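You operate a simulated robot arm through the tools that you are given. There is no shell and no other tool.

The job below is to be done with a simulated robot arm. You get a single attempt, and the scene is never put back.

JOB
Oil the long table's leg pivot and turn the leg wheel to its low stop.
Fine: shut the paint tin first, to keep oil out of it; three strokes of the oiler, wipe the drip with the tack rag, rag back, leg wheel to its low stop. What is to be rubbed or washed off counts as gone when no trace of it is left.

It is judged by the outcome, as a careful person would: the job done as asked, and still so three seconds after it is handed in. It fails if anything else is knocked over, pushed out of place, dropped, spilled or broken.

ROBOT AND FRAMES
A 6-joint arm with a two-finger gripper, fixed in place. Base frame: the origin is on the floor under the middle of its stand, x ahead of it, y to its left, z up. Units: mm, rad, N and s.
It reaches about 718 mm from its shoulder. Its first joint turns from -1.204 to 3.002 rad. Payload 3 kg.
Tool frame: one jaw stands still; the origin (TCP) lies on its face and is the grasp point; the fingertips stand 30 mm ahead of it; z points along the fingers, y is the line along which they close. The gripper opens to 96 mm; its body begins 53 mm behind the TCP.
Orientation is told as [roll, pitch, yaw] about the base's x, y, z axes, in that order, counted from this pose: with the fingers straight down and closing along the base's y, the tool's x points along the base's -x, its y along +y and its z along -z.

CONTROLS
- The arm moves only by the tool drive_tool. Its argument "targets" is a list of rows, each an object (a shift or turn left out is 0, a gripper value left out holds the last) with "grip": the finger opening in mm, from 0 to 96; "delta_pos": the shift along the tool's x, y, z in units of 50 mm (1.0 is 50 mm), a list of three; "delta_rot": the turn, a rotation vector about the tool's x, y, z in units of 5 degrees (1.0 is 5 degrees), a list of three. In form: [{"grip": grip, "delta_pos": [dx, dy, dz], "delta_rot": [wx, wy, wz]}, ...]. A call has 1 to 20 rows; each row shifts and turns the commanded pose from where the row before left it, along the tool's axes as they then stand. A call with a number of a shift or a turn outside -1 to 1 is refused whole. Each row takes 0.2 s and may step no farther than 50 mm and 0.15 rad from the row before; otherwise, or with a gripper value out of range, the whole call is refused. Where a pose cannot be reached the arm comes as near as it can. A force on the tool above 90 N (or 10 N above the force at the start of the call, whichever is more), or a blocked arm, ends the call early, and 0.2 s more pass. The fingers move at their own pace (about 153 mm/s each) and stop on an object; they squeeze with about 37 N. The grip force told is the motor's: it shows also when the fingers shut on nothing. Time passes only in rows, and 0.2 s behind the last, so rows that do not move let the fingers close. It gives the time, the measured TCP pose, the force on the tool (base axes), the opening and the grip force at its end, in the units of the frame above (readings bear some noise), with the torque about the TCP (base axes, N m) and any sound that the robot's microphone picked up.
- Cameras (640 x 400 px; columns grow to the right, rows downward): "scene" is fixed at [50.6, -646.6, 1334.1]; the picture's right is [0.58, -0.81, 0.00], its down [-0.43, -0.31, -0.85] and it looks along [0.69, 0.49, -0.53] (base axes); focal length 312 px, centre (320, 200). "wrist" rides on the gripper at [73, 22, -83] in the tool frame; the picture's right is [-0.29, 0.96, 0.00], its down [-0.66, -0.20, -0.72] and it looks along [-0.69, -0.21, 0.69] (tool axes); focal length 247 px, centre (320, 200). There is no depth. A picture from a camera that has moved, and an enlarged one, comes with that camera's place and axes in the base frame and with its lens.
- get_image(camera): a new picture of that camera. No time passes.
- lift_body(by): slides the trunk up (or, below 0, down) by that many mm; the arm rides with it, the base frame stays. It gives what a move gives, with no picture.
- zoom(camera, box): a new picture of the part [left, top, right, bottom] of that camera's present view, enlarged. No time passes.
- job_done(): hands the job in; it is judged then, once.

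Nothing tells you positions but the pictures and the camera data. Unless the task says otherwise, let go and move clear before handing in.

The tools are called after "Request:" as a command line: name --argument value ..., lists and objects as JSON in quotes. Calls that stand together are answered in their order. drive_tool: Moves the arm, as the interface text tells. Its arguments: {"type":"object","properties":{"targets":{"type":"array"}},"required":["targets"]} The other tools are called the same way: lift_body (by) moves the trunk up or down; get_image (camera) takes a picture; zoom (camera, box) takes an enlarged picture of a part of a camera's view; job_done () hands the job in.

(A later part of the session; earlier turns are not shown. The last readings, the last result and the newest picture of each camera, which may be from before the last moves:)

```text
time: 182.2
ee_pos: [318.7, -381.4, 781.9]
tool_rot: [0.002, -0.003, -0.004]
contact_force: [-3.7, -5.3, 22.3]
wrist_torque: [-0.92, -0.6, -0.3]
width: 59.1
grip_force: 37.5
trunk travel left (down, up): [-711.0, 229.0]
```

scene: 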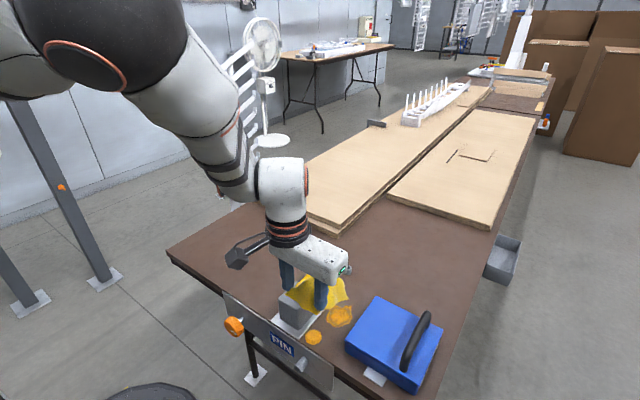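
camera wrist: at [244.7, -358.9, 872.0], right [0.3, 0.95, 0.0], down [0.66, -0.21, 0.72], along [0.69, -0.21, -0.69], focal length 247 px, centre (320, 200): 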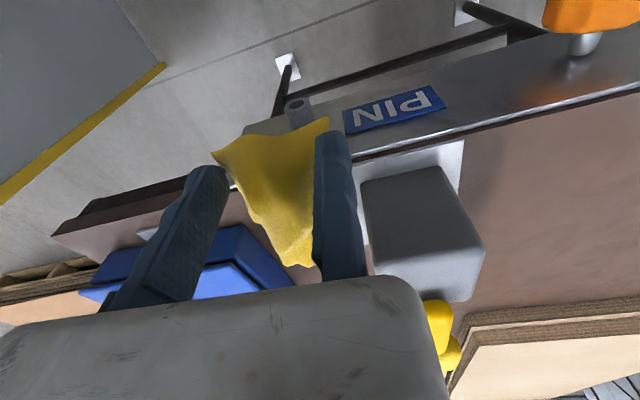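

The rag is now flat against the table over the drip (22 N, at the table edge too). I ease 2 mm and rub with short strokes in x and y.

Request:
lift_body --by 2

Request:
drive_tool --targets '[{"delta_pos": [-0.2, 0, 0]}, {"delta_pos": [-0.2, 0, 0]}, {"delta_pos": [0.2, 0, 0]}, {"delta_pos": [0.2, 0, 0]}, {"delta_pos": [-0.2, -0.1, 0]}, {"delta_pos": [-0.2, -0.1, 0]}, {"delta_pos": [0.2, 0, 0]}, {"delta_pos": [0.2, 0, 0]}, {"delta_pos": [-0.2, 0.1, 0]}, {"delta_pos": [-0.2, 0.1, 0]}, {"delta_pos": [0.2, 0, 0]}, {"delta_pos": [0.2, 0, 0]}, {"delta_pos": [0, 0, 0]}]'

Request:
zoom --camera "scene" --box '[240, 250, 400, 390]'

```text
time: 182.7
ee_pos: [319.3, -381.0, 782.1]
tool_rot: [0.004, 0.0, -0.004]
contact_force: [-2.6, -1.3, 10.3]
wrist_torque: [-0.74, -0.29, -0.27]
width: 59.0
grip_force: 36.6
trunk travel left (down, up): [-713.0, 227.0]
```

```text
time: 185.5
ee_pos: [320.0, -382.8, 782.0]
tool_rot: [0.004, 0.001, -0.004]
contact_force: [-0.5, 0.3, -0.7]
wrist_torque: [0.07, 0.07, -0.01]
width: 58.8
grip_force: 36.9
trunk travel left (down, up): [-713.0, 227.0]
```

```text
2.86 times, centred on (320, 320) of scene
camera zoom: at [50.6, -646.6, 1334.1], right [0.58, -0.81, 0.0], down [-0.43, -0.31, -0.85], along [0.69, 0.49, -0.53], focal length 893 px, centre (320, -143)
```

zoom: 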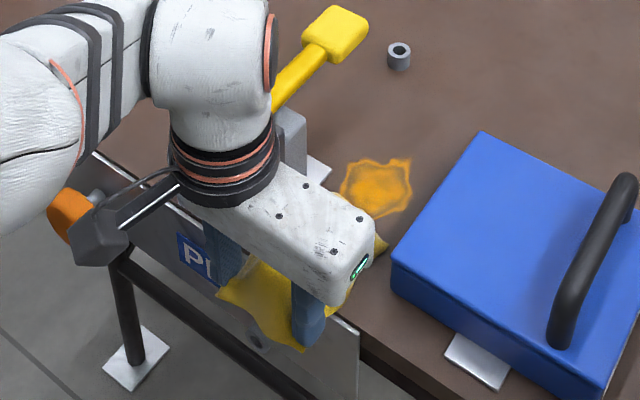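

I lift a little to inspect the drip.

Request:
lift_body --by 70

Request:
zoom --camera "scene" --box '[250, 260, 390, 380]'

Request:
get_image --camera "wrist"

```text
time: 186.6
ee_pos: [320.4, -382.8, 852.6]
tool_rot: [0.004, 0.003, -0.006]
contact_force: [-0.9, 0.3, -1.3]
wrist_torque: [0.04, 0.03, 0.02]
width: 58.9
grip_force: 36.9
trunk travel left (down, up): [-783.0, 157.0]
```

```text
3.33 times, centred on (320, 320) of scene
camera zoom: at [50.6, -646.6, 1334.1], right [0.58, -0.81, 0.0], down [-0.43, -0.31, -0.85], along [0.69, 0.49, -0.53], focal length 1042 px, centre (320, -200)
```

zoom: 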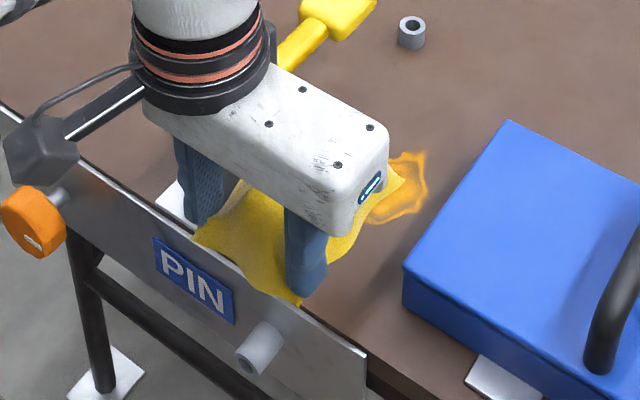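

```text
taken
camera wrist: at [246.4, -359.9, 935.7], right [0.3, 0.95, 0.01], down [0.66, -0.21, 0.72], along [0.69, -0.21, -0.69], focal length 247 px, centre (320, 200)
```

wrist: 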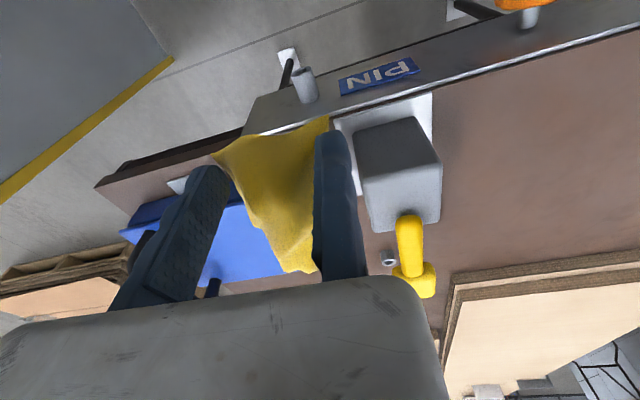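

Request:
lift_body --by 80

Request:
zoom --camera "scene" --box '[250, 260, 390, 380]'

Request:
get_image --camera "wrist"

```text
time: 187.8
ee_pos: [321.0, -382.5, 932.2]
tool_rot: [0.005, 0.001, -0.007]
contact_force: [0.3, -0.4, -0.6]
wrist_torque: [0.03, 0.0, 0.01]
width: 58.9
grip_force: 37.1
trunk travel left (down, up): [-863.0, 77.0]
```

```text
3.33 times, centred on (320, 320) of scene
camera zoom: at [50.6, -646.6, 1334.1], right [0.58, -0.81, 0.0], down [-0.43, -0.31, -0.85], along [0.69, 0.49, -0.53], focal length 1042 px, centre (320, -200)
```

zoom: 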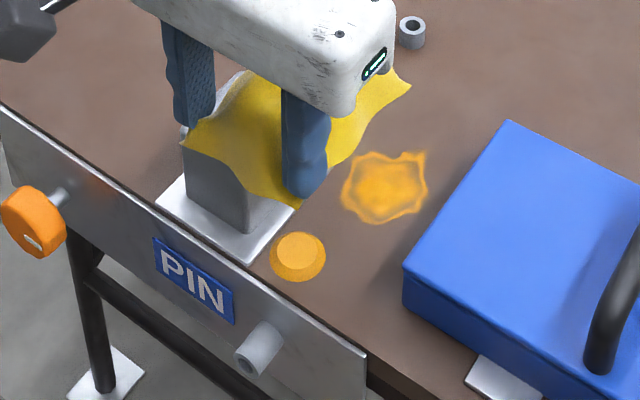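

```text
taken
camera wrist: at [246.4, -360.0, 1015.7], right [0.3, 0.95, 0.01], down [0.66, -0.21, 0.72], along [0.69, -0.21, -0.69], focal length 247 px, centre (320, 200)
```

wrist: 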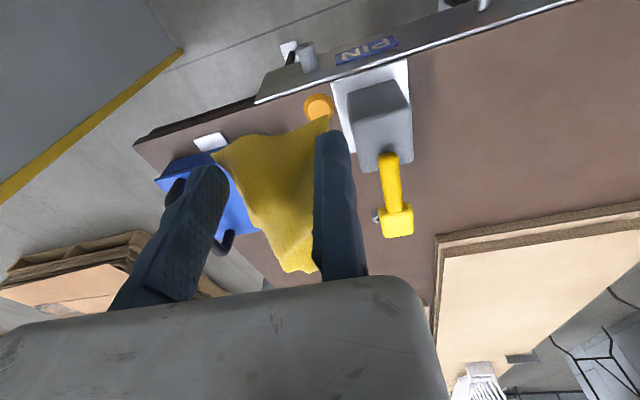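

The drip is unchanged; my strokes were a millimetre or two above it. I go back down and this time keep a firm pressure (about 15–20 N) while rubbing.

Request:
lift_body --by -145

Request:
lift_body --by -6

Request:
lift_body --by -3

```text
time: 189.5
ee_pos: [320.6, -382.1, 787.1]
tool_rot: [0.004, -0.001, -0.003]
contact_force: [0.5, 0.4, -0.2]
wrist_torque: [0.05, -0.01, 0.05]
width: 59.0
grip_force: 36.8
trunk travel left (down, up): [-718.0, 222.0]
```

```text
time: 190.0
ee_pos: [319.8, -383.4, 782.3]
tool_rot: [0.005, 0.002, -0.004]
contact_force: [-1.0, 0.1, 4.5]
wrist_torque: [-0.19, -0.13, -0.03]
width: 59.1
grip_force: 36.9
trunk travel left (down, up): [-712.0, 228.0]
```

```text
time: 190.5
ee_pos: [319.6, -381.7, 781.1]
tool_rot: [0.0, -0.006, -0.005]
contact_force: [1.6, -5.2, 27.1]
wrist_torque: [-0.85, -0.94, -0.12]
width: 59.0
grip_force: 36.9
trunk travel left (down, up): [-709.0, 231.0]
```

Firm contact, 27 N, centred near y -413. Now rubbing strokes along x with small y shifts.

Request:
drive_tool --targets '[{"delta_pos": [-0.15, 0, 0]}, {"delta_pos": [-0.15, 0, 0]}, {"delta_pos": [-0.15, 0, 0]}, {"delta_pos": [0.15, 0, 0]}, {"delta_pos": [0.15, 0, 0]}, {"delta_pos": [0.15, 0, 0]}, {"delta_pos": [0, 0, 0]}]'

Request:
zoom --camera "scene" --box '[250, 260, 390, 380]'

```text
time: 192.1
ee_pos: [320.7, -379.2, 779.6]
tool_rot: [0.002, -0.001, -0.004]
contact_force: [10.4, -3.2, 26.7]
wrist_torque: [-0.94, -1.2, 0.24]
width: 59.1
grip_force: 36.9
trunk travel left (down, up): [-709.0, 231.0]
```

```text
3.33 times, centred on (320, 320) of scene
camera zoom: at [50.6, -646.6, 1334.1], right [0.58, -0.81, 0.0], down [-0.43, -0.31, -0.85], along [0.69, 0.49, -0.53], focal length 1042 px, centre (320, -200)
```

zoom: 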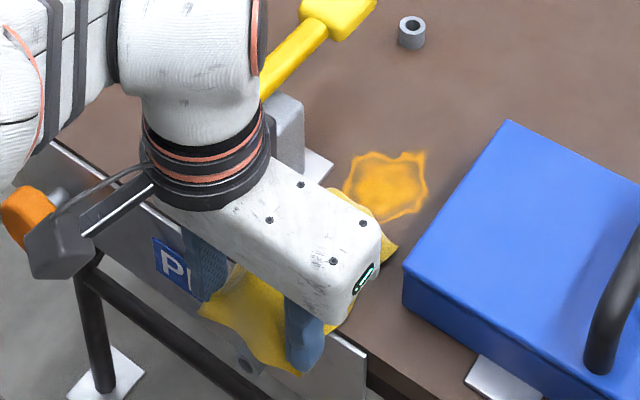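

Request:
drive_tool --targets '[{"delta_pos": [-0.2, 0, 0]}, {"delta_pos": [-0.2, 0, 0]}, {"delta_pos": [0.2, -0.05, 0]}, {"delta_pos": [0.2, -0.05, 0]}, {"delta_pos": [-0.2, -0.05, 0]}, {"delta_pos": [-0.2, -0.05, 0]}, {"delta_pos": [0.2, 0.05, 0]}, {"delta_pos": [0.2, 0.05, 0]}, {"delta_pos": [-0.2, 0.05, 0]}, {"delta_pos": [-0.2, 0.05, 0]}, {"delta_pos": [0.2, 0, 0]}, {"delta_pos": [0.2, 0, 0]}, {"delta_pos": [0, 0, 0]}]'

Request:
lift_body --by 150

Request:
zoom --camera "scene" --box '[250, 260, 390, 380]'

Request:
get_image --camera "wrist"

```text
time: 194.9
ee_pos: [319.9, -379.6, 778.9]
tool_rot: [0.005, 0.001, -0.005]
contact_force: [4.2, 0.5, 17.4]
wrist_torque: [-0.67, -0.73, 0.15]
width: 58.5
grip_force: 37.0
trunk travel left (down, up): [-709.0, 231.0]
```

```text
time: 196.7
ee_pos: [320.0, -381.5, 925.6]
tool_rot: [0.007, 0.003, -0.006]
contact_force: [0.4, 0.8, -0.5]
wrist_torque: [0.0, 0.04, 0.01]
width: 58.9
grip_force: 37.0
trunk travel left (down, up): [-859.0, 81.0]
```

```text
3.33 times, centred on (320, 320) of scene
camera zoom: at [50.6, -646.6, 1334.1], right [0.58, -0.81, 0.0], down [-0.43, -0.31, -0.85], along [0.69, 0.49, -0.53], focal length 1042 px, centre (320, -200)
```

zoom: 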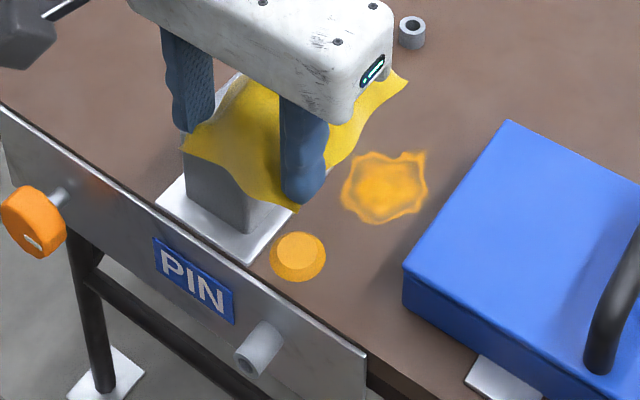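

```text
taken
camera wrist: at [246.5, -359.0, 1010.8], right [0.3, 0.95, 0.01], down [0.66, -0.21, 0.72], along [0.69, -0.21, -0.69], focal length 247 px, centre (320, 200)
```

wrist: 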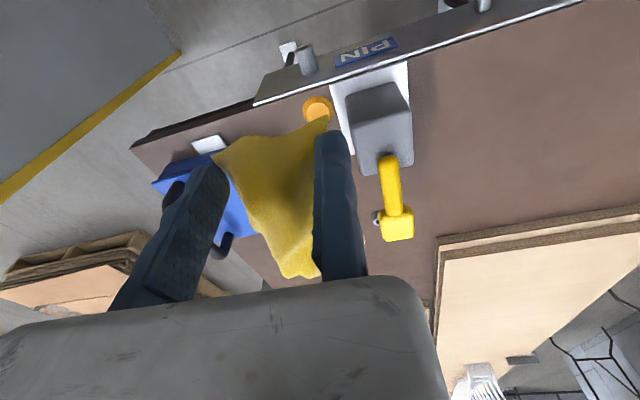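

The drip looks much the same. I zoom closely on it and on the stain to compare any change.

Request:
zoom --camera "scene" --box '[300, 320, 340, 350]'

Request:
zoom --camera "wrist" --box '[270, 80, 350, 140]'

Request:
zoom --camera "scene" --box '[315, 290, 365, 335]'

```text
13.33 times, centred on (320, 335) of scene
camera zoom: at [50.6, -646.6, 1334.1], right [0.58, -0.81, 0.0], down [-0.43, -0.31, -0.85], along [0.69, 0.49, -0.53], focal length 4166 px, centre (320, -1600)
```

zoom: 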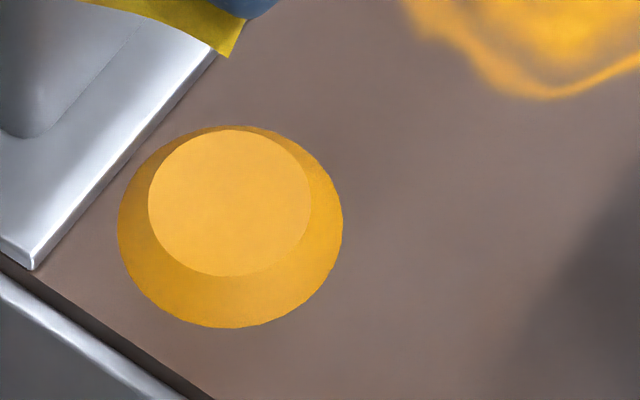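

```text
6.67 times, centred on (310, 110) of wrist
camera zoom: at [246.5, -359.0, 1010.8], right [0.3, 0.95, 0.01], down [0.66, -0.21, 0.72], along [0.69, -0.21, -0.69], focal length 1646 px, centre (387, 800)
```

zoom: 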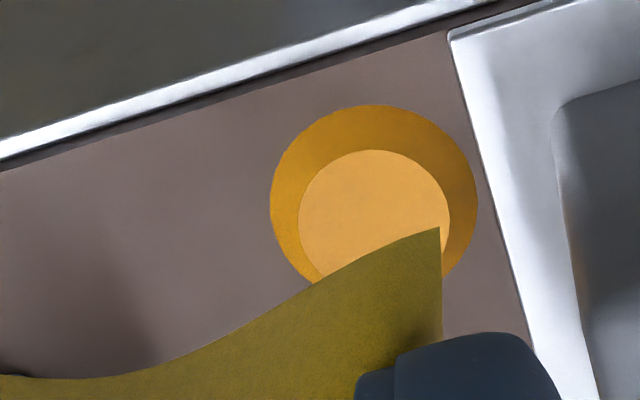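

```text
8.89 times, centred on (340, 312) of scene
camera zoom: at [50.6, -646.6, 1334.1], right [0.58, -0.81, 0.0], down [-0.43, -0.31, -0.85], along [0.69, 0.49, -0.53], focal length 2778 px, centre (142, -800)
```

zoom: 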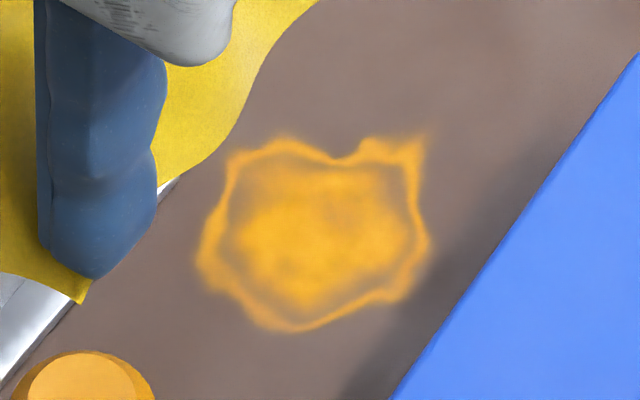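

On a close look the puck by the base plate is a solid little mound that grew with each stroke (the dose dispensed), and firm rubbing doesn't affect it. The soft-edged orange smear at about (447, -420) is what looks like the drip to be wiped, so I'll wipe that. I first raise the arm and move outward, then lower the trunk to get the right reach.

Request:
drive_tool --targets '[{"delta_pos": [-0.25, 0, -0.6]}, {"delta_pos": [-0.25, 0, -0.7]}, {"delta_pos": [-0.25, 0, -0.7]}, {"delta_pos": [-0.25, 0, -0.7]}, {"delta_pos": [0, 0, 0]}]'

Request:
get_image --camera "scene"

```text
time: 197.9
ee_pos: [374.1, -373.6, 1063.2]
tool_rot: [0.006, 0.002, -0.005]
contact_force: [-0.5, -0.7, -0.8]
wrist_torque: [0.0, -0.01, -0.01]
width: 59.2
grip_force: 37.2
out of reach, approached as far as the arm can: row 1
trunk travel left (down, up): [-859.0, 81.0]
```

```text
taken
```

scene: 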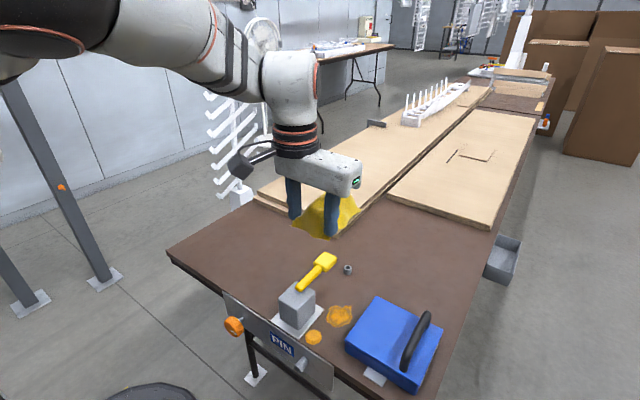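

Request:
drive_tool --targets '[{"delta_pos": [-0.18, -0.07, -0.6]}, {"delta_pos": [-0.18, -0.07, -0.6]}, {"delta_pos": [-0.18, -0.07, -0.6]}, {"delta_pos": [-0.18, -0.07, -0.6]}, {"delta_pos": [0, 0, 0]}]'

Request:
lift_body --by -250

Request:
get_image --camera "scene"

Request:
get_image --camera "wrist"

```text
time: 199.1
ee_pos: [410.5, -389.5, 1183.1]
tool_rot: [0.006, 0.002, -0.006]
contact_force: [-0.5, 0.5, -0.9]
wrist_torque: [0.05, 0.01, -0.03]
width: 58.9
grip_force: 36.9
trunk travel left (down, up): [-859.0, 81.0]
```

```text
time: 201.7
ee_pos: [410.2, -388.1, 932.8]
tool_rot: [0.007, 0.002, -0.006]
contact_force: [-1.0, -0.2, -0.8]
wrist_torque: [0.03, 0.04, 0.0]
width: 58.9
grip_force: 37.5
trunk travel left (down, up): [-609.0, 331.0]
```

```text
taken
```

scene: 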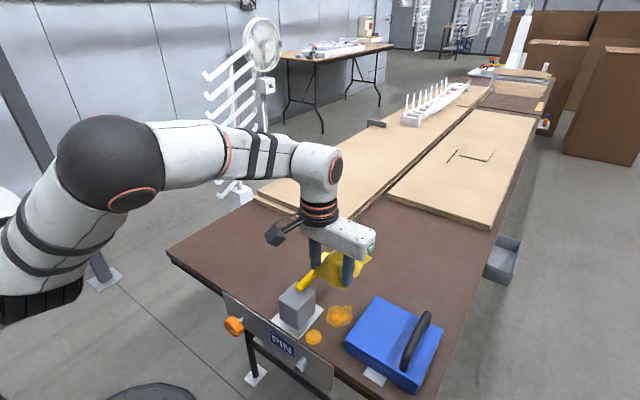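

```text
taken
camera wrist: at [335.6, -366.4, 1015.7], right [0.3, 0.95, 0.01], down [0.66, -0.21, 0.72], along [0.69, -0.21, -0.69], focal length 247 px, centre (320, 200)
```

wrist: 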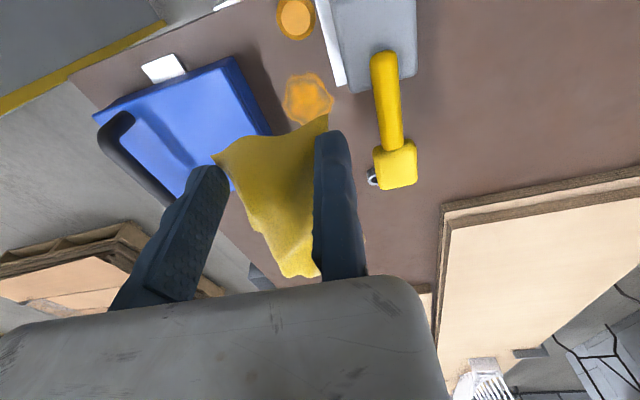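

I take a closer wrist view to pin down the smear, the tin's edge and the base plate from here.

Request:
zoom --camera "wrist" --box '[220, 0, 420, 140]'

Request:
zoom --camera "scene" --box '[300, 270, 400, 350]'

```text
2.86 times, centred on (320, 70) of wrist
camera zoom: at [335.6, -366.4, 1015.7], right [0.3, 0.95, 0.01], down [0.66, -0.21, 0.72], along [0.69, -0.21, -0.69], focal length 706 px, centre (320, 571)
```

zoom: 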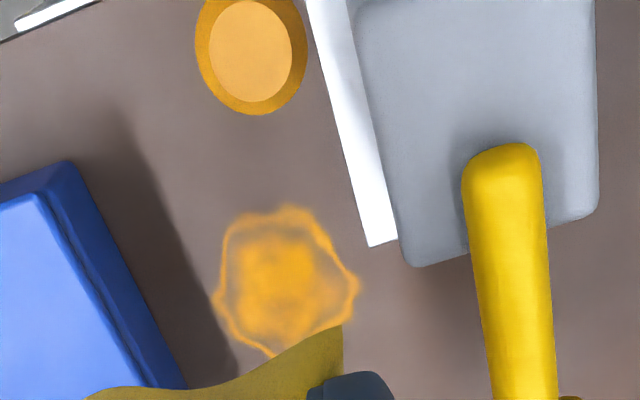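

```text
5.00 times, centred on (350, 310) of scene
camera zoom: at [50.6, -646.6, 1334.1], right [0.58, -0.81, 0.0], down [-0.43, -0.31, -0.85], along [0.69, 0.49, -0.53], focal length 1562 px, centre (170, -350)
```

zoom: 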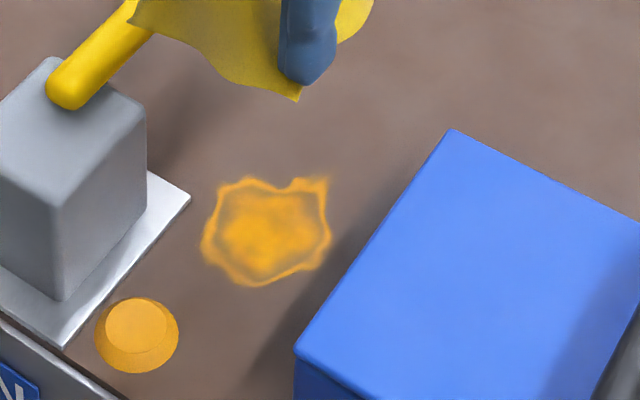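

Tin edge is at y -472, smear spans about x 421–476, y -443 to -386. I move to TCP (432, -386) at this height so the fingers are past the block, then lower with the trunk.

Request:
drive_tool --targets '[{"delta_pos": [-0.22, 0.02, 0]}, {"delta_pos": [-0.24, 0.02, 0]}, {"delta_pos": [0, 0, 0]}]'

Request:
lift_body --by -100

Request:
get_image --camera "scene"

Request:
get_image --camera "wrist"

```text
time: 202.5
ee_pos: [432.5, -387.8, 931.2]
tool_rot: [0.007, 0.0, -0.005]
contact_force: [0.0, -0.3, -0.7]
wrist_torque: [0.01, 0.08, 0.0]
width: 59.0
grip_force: 37.8
trunk travel left (down, up): [-609.0, 331.0]
```

```text
time: 203.8
ee_pos: [432.4, -388.4, 832.8]
tool_rot: [0.007, 0.001, -0.004]
contact_force: [0.0, 0.6, -0.7]
wrist_torque: [0.01, 0.03, -0.01]
width: 58.6
grip_force: 36.7
trunk travel left (down, up): [-509.0, 431.0]
```

```text
taken
```

scene: 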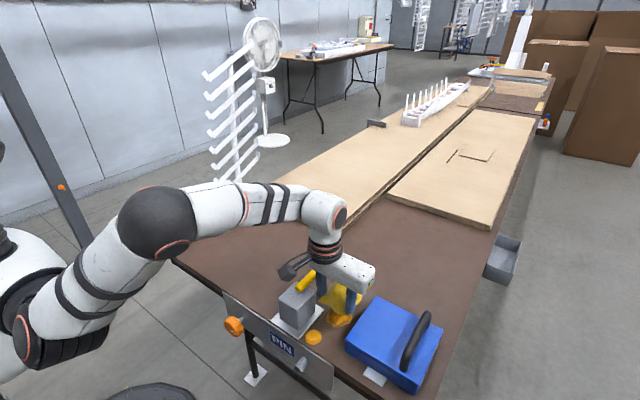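

```text
taken
camera wrist: at [358.6, -364.6, 915.5], right [0.3, 0.95, 0.01], down [0.66, -0.21, 0.72], along [0.69, -0.21, -0.69], focal length 247 px, centre (320, 200)
```

wrist: 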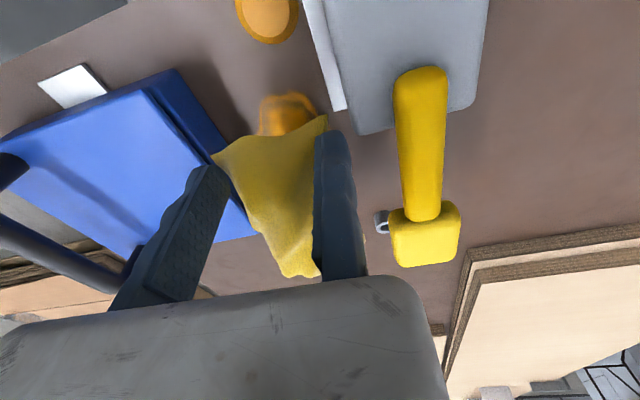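

Clear on all sides. I lower to the table gently.

Request:
lift_body --by -38

Request:
lift_body --by -6

Request:
zoom --camera "scene" --box '[260, 240, 400, 360]'

```text
time: 204.6
ee_pos: [432.5, -386.3, 794.3]
tool_rot: [0.008, 0.001, -0.004]
contact_force: [-1.1, -0.1, -0.8]
wrist_torque: [0.03, 0.0, -0.02]
width: 59.1
grip_force: 36.7
trunk travel left (down, up): [-471.0, 469.0]
```

```text
time: 205.2
ee_pos: [432.0, -387.1, 787.4]
tool_rot: [0.007, 0.001, -0.005]
contact_force: [-0.6, 0.4, -0.3]
wrist_torque: [0.0, 0.0, 0.03]
width: 58.8
grip_force: 37.2
trunk travel left (down, up): [-465.0, 475.0]
```

```text
3.33 times, centred on (330, 300) of scene
camera zoom: at [50.6, -646.6, 1334.1], right [0.58, -0.81, 0.0], down [-0.43, -0.31, -0.85], along [0.69, 0.49, -0.53], focal length 1042 px, centre (287, -133)
```

zoom: 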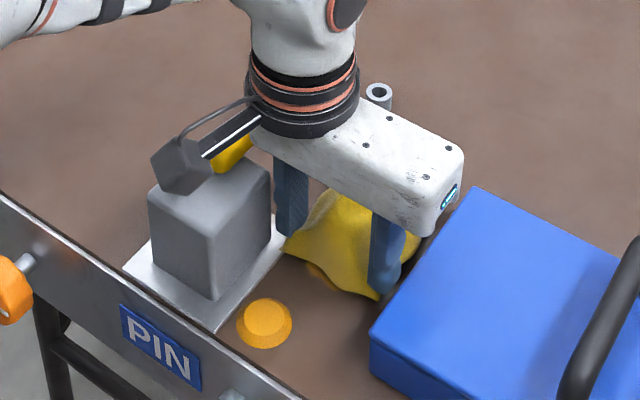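

Request:
lift_body --by -4

Request:
lift_body --by -3

```text
time: 205.7
ee_pos: [432.1, -387.7, 783.5]
tool_rot: [0.007, 0.002, -0.005]
contact_force: [-0.4, 0.2, -0.5]
wrist_torque: [0.03, 0.0, 0.05]
width: 59.1
grip_force: 37.3
trunk travel left (down, up): [-461.0, 479.0]
```

```text
time: 206.2
ee_pos: [432.8, -386.2, 780.9]
tool_rot: [0.007, 0.002, -0.005]
contact_force: [0.0, 0.4, -0.8]
wrist_torque: [-0.05, 0.0, -0.02]
width: 58.7
grip_force: 37.1
trunk travel left (down, up): [-458.0, 482.0]
```

Request:
lift_body --by -3

Request:
lift_body --by -2

```text
time: 206.7
ee_pos: [433.1, -386.9, 781.0]
tool_rot: [0.0, -0.004, -0.005]
contact_force: [2.4, -3.6, 15.8]
wrist_torque: [-0.6, -0.01, 0.11]
width: 59.0
grip_force: 37.0
trunk travel left (down, up): [-455.0, 485.0]
```

```text
time: 207.2
ee_pos: [431.5, -386.8, 779.4]
tool_rot: [-0.001, -0.006, -0.005]
contact_force: [7.3, -8.5, 33.8]
wrist_torque: [-1.2, -0.15, 0.26]
width: 58.7
grip_force: 36.4
trunk travel left (down, up): [-453.0, 487.0]
```

Firm contact (34 N) near (436, -422). I ease 1 mm and rub along x.

Request:
lift_body --by 1

Request:
drive_tool --targets '[{"delta_pos": [-0.15, 0, 0]}, {"delta_pos": [-0.15, 0, 0]}, {"delta_pos": [0.15, 0, 0]}, {"delta_pos": [0.15, 0, 0]}, {"delta_pos": [-0.15, 0, 0]}, {"delta_pos": [-0.15, 0, 0]}, {"delta_pos": [0.15, 0, 0]}, {"delta_pos": [0.15, 0, 0]}, {"delta_pos": [0, 0, 0]}]'

Request:
zoom --camera "scene" --box '[260, 240, 400, 360]'

Request:
get_image --camera "wrist"

```text
time: 207.8
ee_pos: [430.9, -385.5, 780.3]
tool_rot: [0.0, -0.006, -0.006]
contact_force: [8.7, -8.1, 34.1]
wrist_torque: [-1.34, -0.17, 0.3]
width: 58.9
grip_force: 36.4
trunk travel left (down, up): [-454.0, 486.0]
```

```text
time: 209.8
ee_pos: [425.8, -387.9, 779.7]
tool_rot: [0.001, -0.005, -0.008]
contact_force: [16.2, 1.9, 37.3]
wrist_torque: [-1.13, -0.45, 0.53]
width: 59.1
grip_force: 36.9
out of reach, approached as far as the arm can: row 2
trunk travel left (down, up): [-454.0, 486.0]
```

```text
3.33 times, centred on (330, 300) of scene
camera zoom: at [50.6, -646.6, 1334.1], right [0.58, -0.81, 0.0], down [-0.43, -0.31, -0.85], along [0.69, 0.49, -0.53], focal length 1042 px, centre (287, -133)
```

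zoom: 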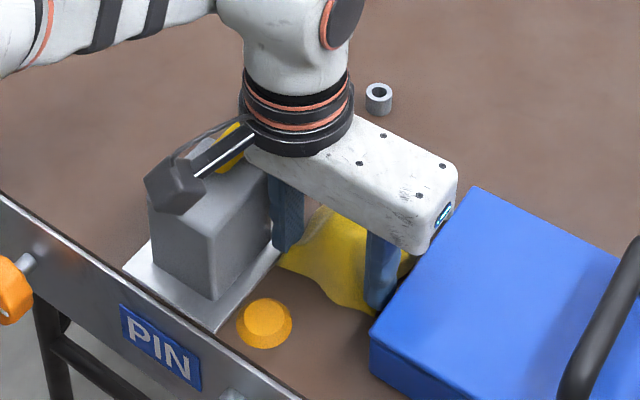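

```text
taken
camera wrist: at [351.4, -365.2, 862.5], right [0.3, 0.95, 0.0], down [0.65, -0.21, 0.73], along [0.69, -0.22, -0.69], focal length 247 px, centre (320, 200)
```

wrist: 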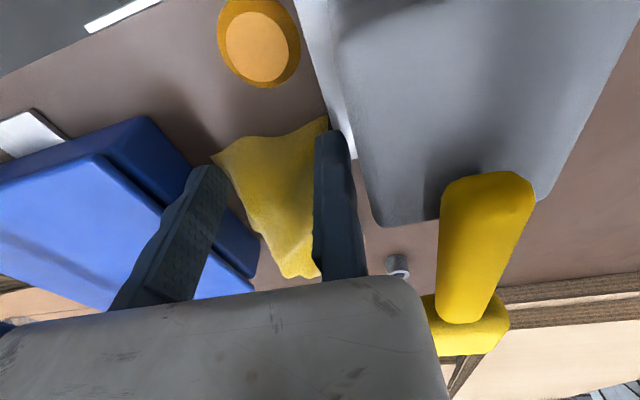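

I lift to inspect the smear.

Request:
lift_body --by 100

Request:
zoom --camera "wrist" --box '[220, 0, 420, 140]'

Request:
zoom --camera "scene" --box '[300, 270, 400, 350]'

```text
time: 211.1
ee_pos: [425.3, -391.0, 875.4]
tool_rot: [0.007, 0.001, -0.005]
contact_force: [-1.1, 0.2, -1.2]
wrist_torque: [0.01, 0.06, -0.03]
width: 58.9
grip_force: 37.1
trunk travel left (down, up): [-554.0, 386.0]
```

```text
2.86 times, centred on (320, 70) of wrist
camera zoom: at [352.4, -368.6, 958.8], right [0.3, 0.95, 0.01], down [0.66, -0.21, 0.72], along [0.69, -0.21, -0.69], focal length 706 px, centre (320, 571)
```

zoom: 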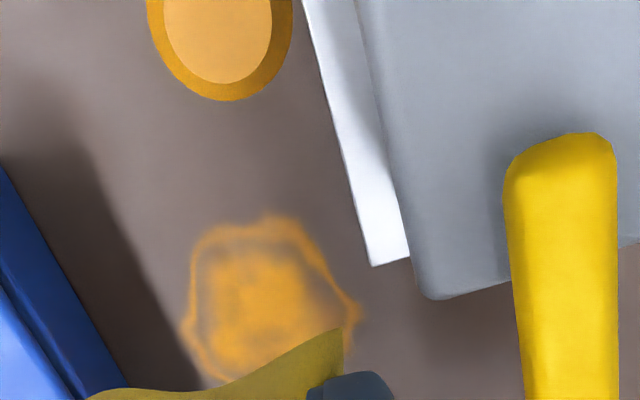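

```text
5.00 times, centred on (350, 310) of scene
camera zoom: at [50.6, -646.6, 1334.1], right [0.58, -0.81, 0.0], down [-0.43, -0.31, -0.85], along [0.69, 0.49, -0.53], focal length 1562 px, centre (170, -350)
```

zoom: 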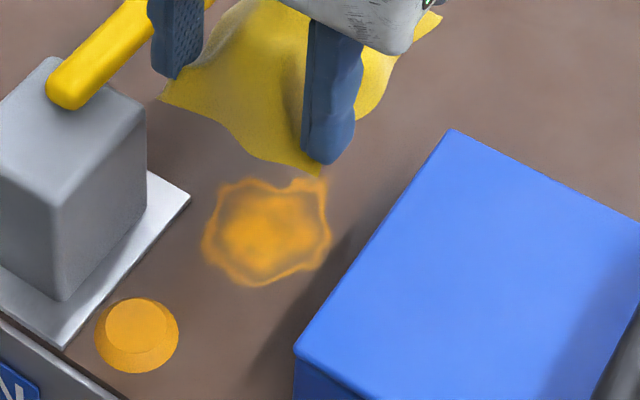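

The smear has visibly faded, so this is the right target and the rubbing works. I reposition slightly (x 430, y -388), go back down and rub more.

Request:
drive_tool --targets '[{"delta_pos": [-0.1, 0.06, 0]}, {"delta_pos": [0, 0, 0]}]'

Request:
lift_body --by -90

Request:
lift_body --by -8

```text
time: 211.7
ee_pos: [431.6, -388.1, 874.7]
tool_rot: [0.006, 0.001, -0.005]
contact_force: [0.0, 0.0, 0.1]
wrist_torque: [-0.02, 0.0, -0.01]
width: 58.8
grip_force: 37.0
trunk travel left (down, up): [-554.0, 386.0]
```

```text
time: 212.9
ee_pos: [429.4, -387.1, 785.9]
tool_rot: [0.007, 0.002, -0.006]
contact_force: [0.5, 0.7, -0.7]
wrist_torque: [0.01, 0.03, -0.03]
width: 59.1
grip_force: 36.4
trunk travel left (down, up): [-464.0, 476.0]
```

```text
time: 213.5
ee_pos: [430.3, -387.7, 779.2]
tool_rot: [0.004, -0.004, -0.004]
contact_force: [1.8, -2.5, 11.2]
wrist_torque: [-0.7, 0.02, 0.04]
width: 58.8
grip_force: 37.0
trunk travel left (down, up): [-456.0, 484.0]
```

Request:
drive_tool --targets '[{"delta_pos": [0.2, 0, 0]}, {"delta_pos": [-0.2, 0, 0]}, {"delta_pos": [0.2, 0, 0]}, {"delta_pos": [-0.2, 0, 0]}, {"delta_pos": [0.2, 0, 0]}, {"delta_pos": [-0.2, 0, 0]}, {"delta_pos": [0.2, 0, 0]}, {"delta_pos": [-0.2, 0, 0]}, {"delta_pos": [0.2, 0, 0]}, {"delta_pos": [-0.2, 0, 0]}, {"delta_pos": [0.2, 0, 0]}, {"delta_pos": [-0.2, 0, 0]}, {"delta_pos": [0, 0, 0]}]'

Request:
drive_tool --targets '[{"delta_pos": [0.2, 0, 0]}, {"delta_pos": [-0.2, 0, 0]}, {"delta_pos": [0.2, 0, 0]}, {"delta_pos": [-0.2, 0, 0]}, {"delta_pos": [0.2, 0, 0]}, {"delta_pos": [-0.2, 0, 0]}, {"delta_pos": [0.2, 0, 0]}, {"delta_pos": [-0.2, 0, 0]}, {"delta_pos": [0.2, 0, 0]}, {"delta_pos": [-0.2, 0, 0]}, {"delta_pos": [0.2, 0, 0]}, {"delta_pos": [-0.2, 0, 0]}, {"delta_pos": [0, 0, 0]}]'

Request:
zoom --camera "scene" --box '[260, 240, 400, 360]'

```text
time: 216.3
ee_pos: [426.2, -386.8, 779.9]
tool_rot: [0.008, -0.001, -0.005]
contact_force: [-6.3, 0.8, 12.2]
wrist_torque: [-0.48, 0.38, -0.28]
width: 58.8
grip_force: 36.8
trunk travel left (down, up): [-456.0, 484.0]
```

```text
time: 219.1
ee_pos: [427.9, -386.3, 778.9]
tool_rot: [0.006, 0.0, -0.006]
contact_force: [-8.0, 0.4, 12.5]
wrist_torque: [-0.52, 0.39, -0.32]
width: 59.1
grip_force: 37.2
trunk travel left (down, up): [-456.0, 484.0]
```

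```text
3.33 times, centred on (330, 300) of scene
camera zoom: at [50.6, -646.6, 1334.1], right [0.58, -0.81, 0.0], down [-0.43, -0.31, -0.85], along [0.69, 0.49, -0.53], focal length 1042 px, centre (287, -133)
```

zoom: 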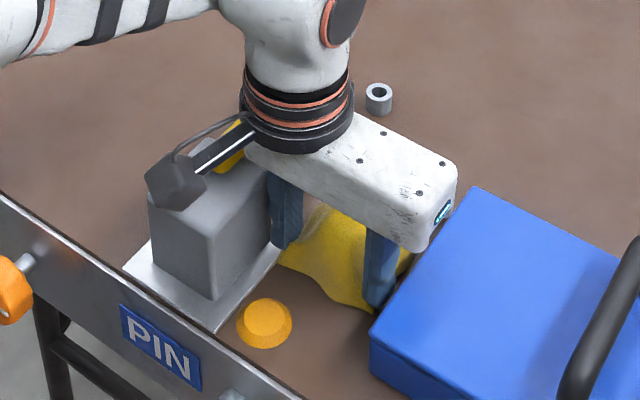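

Request:
lift_body --by 100

Request:
zoom --camera "wrist" --box '[220, 0, 420, 140]'

Request:
zoom --camera "scene" --box '[300, 270, 400, 350]'

```text
time: 220.4
ee_pos: [431.3, -388.3, 878.8]
tool_rot: [0.008, 0.002, -0.006]
contact_force: [0.0, -0.4, -0.8]
wrist_torque: [0.04, 0.03, -0.02]
width: 58.9
grip_force: 37.2
trunk travel left (down, up): [-556.0, 384.0]
```

```text
2.86 times, centred on (320, 70) of wrist
camera zoom: at [356.6, -365.6, 961.1], right [0.3, 0.95, 0.01], down [0.66, -0.21, 0.72], along [0.69, -0.21, -0.69], focal length 706 px, centre (320, 571)
```

zoom: 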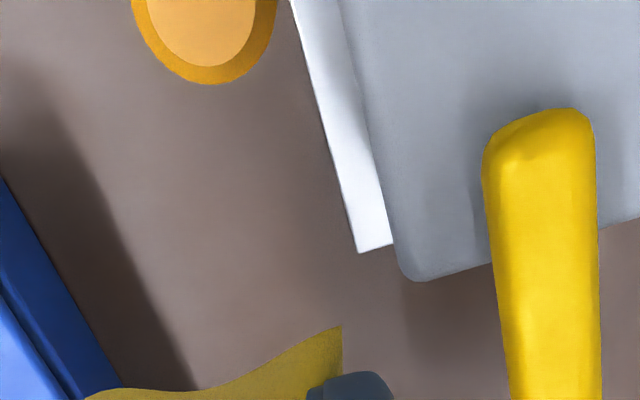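

```text
5.00 times, centred on (350, 310) of scene
camera zoom: at [50.6, -646.6, 1334.1], right [0.58, -0.81, 0.0], down [-0.43, -0.31, -0.85], along [0.69, 0.49, -0.53], focal length 1562 px, centre (170, -350)
```

zoom: 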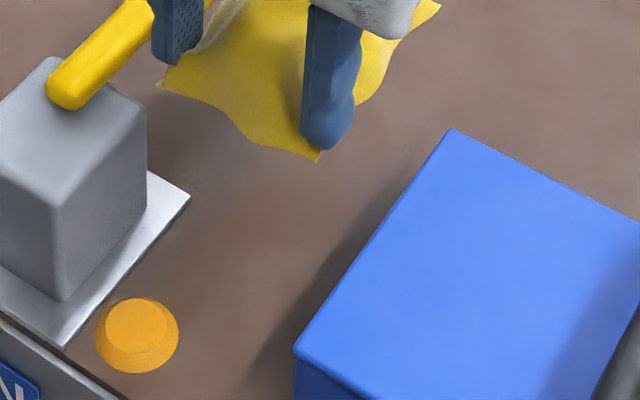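

The smear looks gone. I check at high zoom for any faint remainder.

Request:
zoom --camera "scene" --box '[320, 295, 365, 330]'

Request:
zoom --camera "wrist" --box '[270, 60, 330, 125]'

```text
11.43 times, centred on (342, 312) of scene
camera zoom: at [50.6, -646.6, 1334.1], right [0.58, -0.81, 0.0], down [-0.43, -0.31, -0.85], along [0.69, 0.49, -0.53], focal length 3571 px, centre (63, -1086)
```

zoom: 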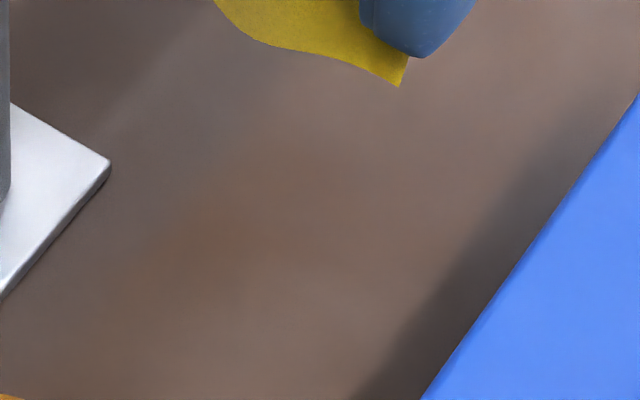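

```text
6.15 times, centred on (300, 92) of wrist
camera zoom: at [356.6, -365.6, 961.1], right [0.3, 0.95, 0.01], down [0.66, -0.21, 0.72], along [0.69, -0.21, -0.69], focal length 1520 px, centre (443, 862)
```

zoom: 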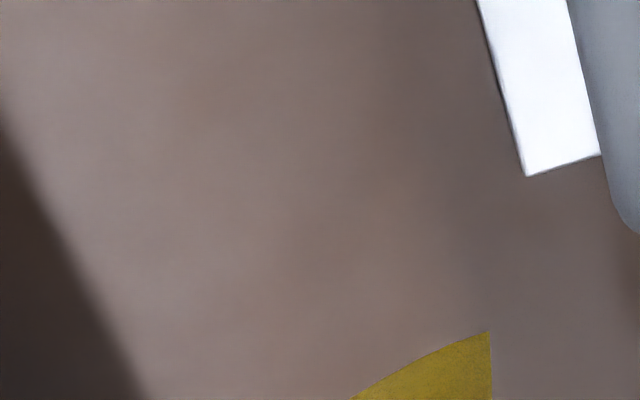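

There may be the faintest tint left, so I do one more thorough pass.

Request:
lift_body --by -94

Request:
lift_body --by -6

Request:
drive_tool --targets '[{"delta_pos": [0.2, 0, 0]}, {"delta_pos": [-0.2, 0, 0]}, {"delta_pos": [0.2, 0, 0]}, {"delta_pos": [-0.2, 0, 0]}, {"delta_pos": [0.2, 0, 0]}, {"delta_pos": [-0.2, 0, 0]}, {"delta_pos": [0.2, 0, 0]}, {"delta_pos": [-0.2, 0, 0]}, {"delta_pos": [0.2, 0, 0]}, {"delta_pos": [-0.2, 0, 0]}, {"delta_pos": [0.2, 0, 0]}, {"delta_pos": [-0.2, 0, 0]}, {"delta_pos": [0.2, 0, 0]}, {"delta_pos": [-0.2, 0, 0]}, {"delta_pos": [0, 0, 0]}]'

```text
time: 221.7
ee_pos: [429.9, -388.7, 783.7]
tool_rot: [0.007, 0.003, -0.006]
contact_force: [-0.3, 0.5, -0.4]
wrist_torque: [0.05, 0.02, 0.02]
width: 58.7
grip_force: 36.7
trunk travel left (down, up): [-462.0, 478.0]
```

```text
time: 222.3
ee_pos: [429.8, -388.9, 779.7]
tool_rot: [0.003, -0.003, -0.005]
contact_force: [0.7, -2.6, 10.1]
wrist_torque: [-0.32, -0.01, 0.06]
width: 59.1
grip_force: 37.1
trunk travel left (down, up): [-456.0, 484.0]
```

```text
time: 225.5
ee_pos: [428.3, -386.1, 779.5]
tool_rot: [0.005, 0.0, -0.005]
contact_force: [-5.3, 0.0, 9.0]
wrist_torque: [-0.42, 0.26, -0.24]
width: 59.0
grip_force: 37.1
trunk travel left (down, up): [-456.0, 484.0]
```

Request:
drive_tool --targets '[{"delta_pos": [0.2, -0.04, 0]}, {"delta_pos": [-0.2, 0.04, 0]}, {"delta_pos": [0.2, -0.04, 0]}, {"delta_pos": [-0.2, 0.04, 0]}, {"delta_pos": [0.2, -0.04, 0]}, {"delta_pos": [-0.2, 0.04, 0]}, {"delta_pos": [0.2, -0.04, 0]}, {"delta_pos": [-0.2, 0.04, 0]}, {"delta_pos": [0.2, -0.04, 0]}, {"delta_pos": [-0.2, 0.04, 0]}, {"delta_pos": [0, 0, 0]}]'

Request:
lift_body --by 100

Request:
zoom --camera "scene" --box '[320, 295, 365, 330]'

Request:
zoom --camera "scene" --box '[270, 230, 450, 390]'

```text
time: 227.9
ee_pos: [427.2, -388.7, 779.7]
tool_rot: [0.006, 0.0, -0.005]
contact_force: [-5.8, -0.6, 10.7]
wrist_torque: [-0.42, 0.31, -0.22]
width: 58.7
grip_force: 37.6
trunk travel left (down, up): [-456.0, 484.0]
```

```text
time: 229.2
ee_pos: [429.3, -388.7, 878.0]
tool_rot: [0.006, 0.002, -0.006]
contact_force: [0.3, 0.0, -1.1]
wrist_torque: [0.02, 0.03, -0.01]
width: 59.0
grip_force: 37.0
trunk travel left (down, up): [-556.0, 384.0]
```

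```text
11.43 times, centred on (342, 312) of scene
camera zoom: at [50.6, -646.6, 1334.1], right [0.58, -0.81, 0.0], down [-0.43, -0.31, -0.85], along [0.69, 0.49, -0.53], focal length 3571 px, centre (63, -1086)
```

zoom: 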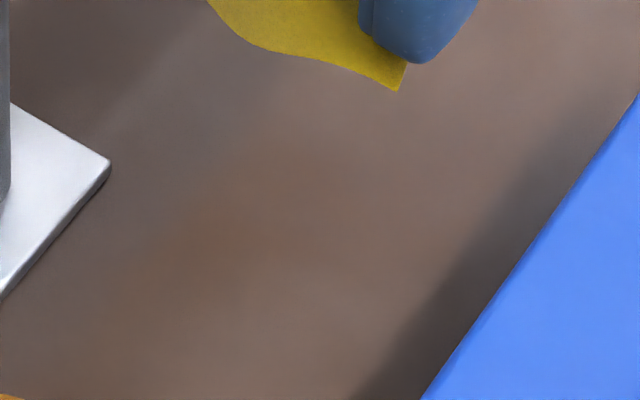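

```text
2.50 times, centred on (360, 310) of scene
camera zoom: at [50.6, -646.6, 1334.1], right [0.58, -0.81, 0.0], down [-0.43, -0.31, -0.85], along [0.69, 0.49, -0.53], focal length 781 px, centre (220, -75)
```

zoom: 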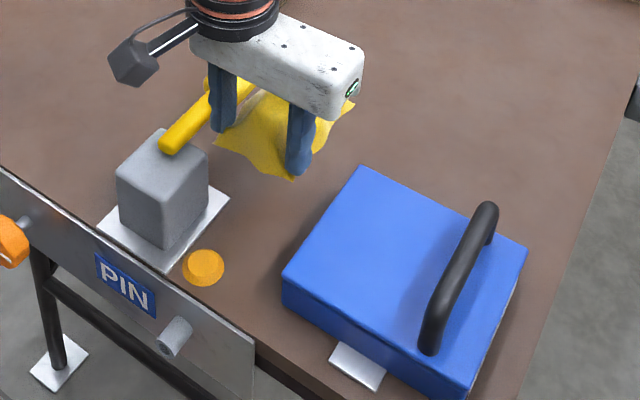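

The smear is gone. Next the rag goes back: its home needs the gripper at yaw -90°, TCP about (529, -96), which requires the other arm posture. I'll raise the trunk and tilt forward to reach the posture boundary, then move straight down from it, which is what worked the first time.

Request:
lift_body --by 120

Request:
drive_tool --targets '[{"delta_rot": [0, -1, 0]}, {"delta_rot": [0, -1, 0]}, {"delta_rot": [0, -1, 0]}, {"delta_rot": [0, -1, 0]}, {"delta_rot": [0, -1, 0]}, {"delta_rot": [0, -1, 0]}, {"delta_pos": [0, 0, 0]}]'

Request:
get_image --camera "scene"

```text
time: 230.7
ee_pos: [428.7, -389.5, 997.1]
tool_rot: [0.005, 0.001, -0.006]
contact_force: [-1.0, -0.1, -0.4]
wrist_torque: [0.0, 0.04, 0.03]
width: 59.1
grip_force: 37.3
trunk travel left (down, up): [-676.0, 264.0]
```

```text
time: 232.3
ee_pos: [438.6, -331.5, 1010.6]
tool_rot: [0.008, -0.524, -0.009]
contact_force: [0.5, 0.4, -0.5]
wrist_torque: [0.05, 0.02, -0.01]
width: 58.8
grip_force: 36.7
out of reach, approached as far as the arm can: row 5, 6
trunk travel left (down, up): [-676.0, 264.0]
```

```text
taken
```

scene: 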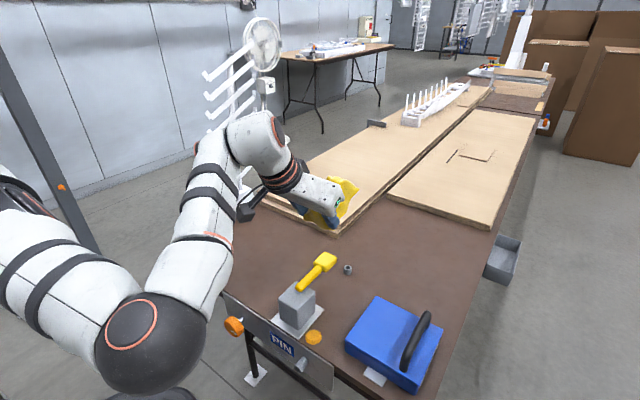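

At the boundary with the elbow low. Now straight down in small steps.

Request:
drive_tool --targets '[{"delta_pos": [0.25, 0.1, 0.433]}, {"delta_pos": [0.25, 0.1, 0.433]}, {"delta_pos": [0, 0, 0]}]'

Request:
get_image --camera "scene"

```text
time: 233.1
ee_pos: [438.9, -315.0, 962.6]
tool_rot: [0.006, -0.52, -0.008]
contact_force: [0.1, -0.9, -0.8]
wrist_torque: [0.01, 0.02, -0.02]
width: 59.0
grip_force: 36.9
out of reach, approached as far as the arm can: row 1
trunk travel left (down, up): [-676.0, 264.0]
```

```text
taken
```

scene: 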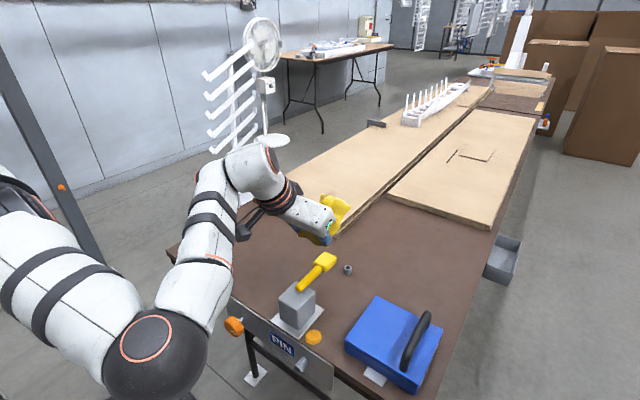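

Elbow still low. I continue down slightly and then outward in x.

Request:
drive_tool --targets '[{"delta_pos": [0.25, 0.1, 0.433]}, {"delta_pos": [0, 0, 0]}]'

Request:
get_image --camera "scene"

```text
time: 233.7
ee_pos: [439.4, -310.8, 936.4]
tool_rot: [0.007, -0.524, -0.006]
contact_force: [-0.1, -0.9, -1.0]
wrist_torque: [-0.02, 0.03, 0.0]
width: 58.9
grip_force: 37.2
trunk travel left (down, up): [-676.0, 264.0]
```

```text
taken
```

scene: 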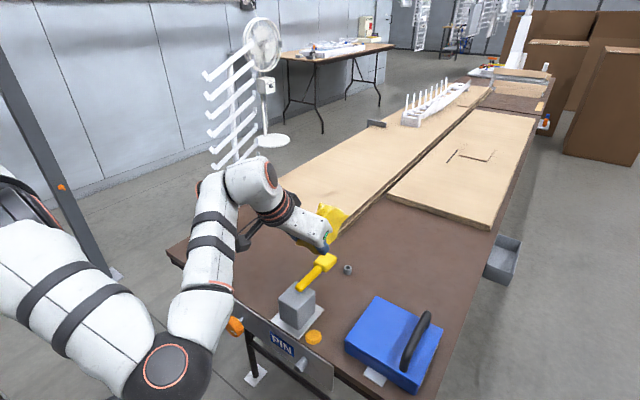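

Request:
drive_tool --targets '[{"delta_pos": [-0.14, 0.05, 0.08]}, {"delta_pos": [-0.14, 0.05, 0.08]}, {"delta_pos": [-0.14, 0.05, 0.08]}, {"delta_pos": [0, 0, 0]}]'

Request:
get_image --camera "scene"

```text
time: 234.7
ee_pos: [463.1, -302.2, 936.4]
tool_rot: [0.008, -0.521, -0.01]
contact_force: [0.0, 0.3, -0.8]
wrist_torque: [0.03, 0.02, -0.03]
width: 58.7
grip_force: 37.5
trunk travel left (down, up): [-676.0, 264.0]
```

```text
taken
```

scene: 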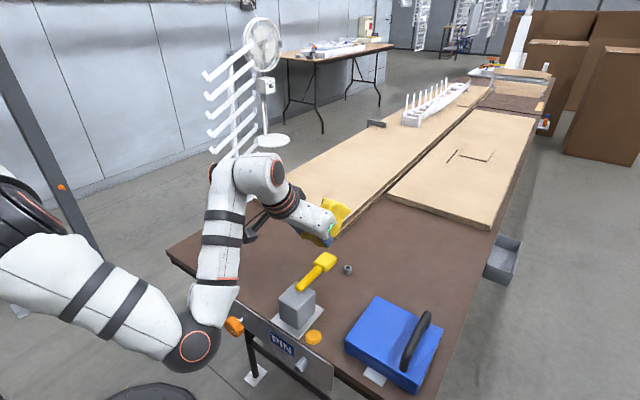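

This is the good posture (same as at the first success). I continue on the earlier path toward (493, -226, 916).

Request:
drive_tool --targets '[{"delta_pos": [-0.09, 0.3, 0.157]}, {"delta_pos": [-0.09, 0.4, 0.157]}, {"delta_pos": [-0.09, 0.4, 0.157]}, {"delta_pos": [-0.09, 0.4, 0.157]}, {"delta_pos": [0, 0, 0]}]'

Request:
get_image --camera "scene"

```text
time: 235.9
ee_pos: [495.7, -228.3, 916.8]
tool_rot: [0.007, -0.521, -0.01]
contact_force: [0.1, -1.0, -1.2]
wrist_torque: [0.04, 0.0, -0.01]
width: 58.9
grip_force: 37.2
out of reach, approached as far as the arm can: row 3
trunk travel left (down, up): [-676.0, 264.0]
```

```text
taken
```

scene: 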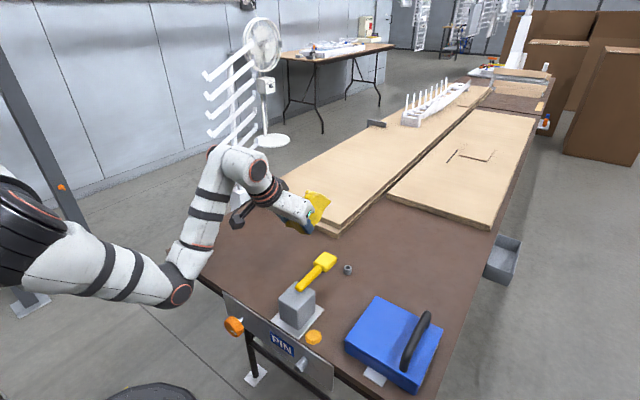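

In the right posture at (496, -228, 917). I raise the trunk to its starting height for more room and bring the tool upright while moving toward the rag's home.

Request:
lift_body --by 76

Request:
drive_tool --targets '[{"delta_pos": [0, 0.2, 0.4]}, {"delta_pos": [0, 0.3, 0.4]}, {"delta_pos": [-0.05, 0.3, 0.3], "delta_rot": [0, 1, 0]}, {"delta_pos": [-0.05, 0.3, 0.3], "delta_rot": [0, 1, 0]}, {"delta_pos": [0, 0, 0]}]'

Request:
get_image --camera "scene"

```text
time: 237.0
ee_pos: [496.7, -227.5, 992.1]
tool_rot: [0.006, -0.522, -0.008]
contact_force: [-0.8, 0.6, -0.6]
wrist_torque: [0.03, 0.03, 0.01]
width: 58.9
grip_force: 37.3
trunk travel left (down, up): [-752.0, 188.0]
```

```text
time: 238.2
ee_pos: [537.4, -172.2, 933.5]
tool_rot: [0.007, -0.348, -0.007]
contact_force: [-0.2, 0.3, -0.1]
wrist_torque: [0.05, 0.04, 0.01]
width: 59.0
grip_force: 37.2
trunk travel left (down, up): [-752.0, 188.0]
```

```text
taken
```

scene: 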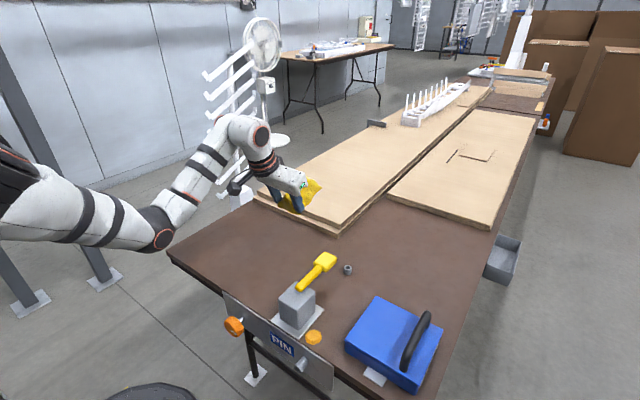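

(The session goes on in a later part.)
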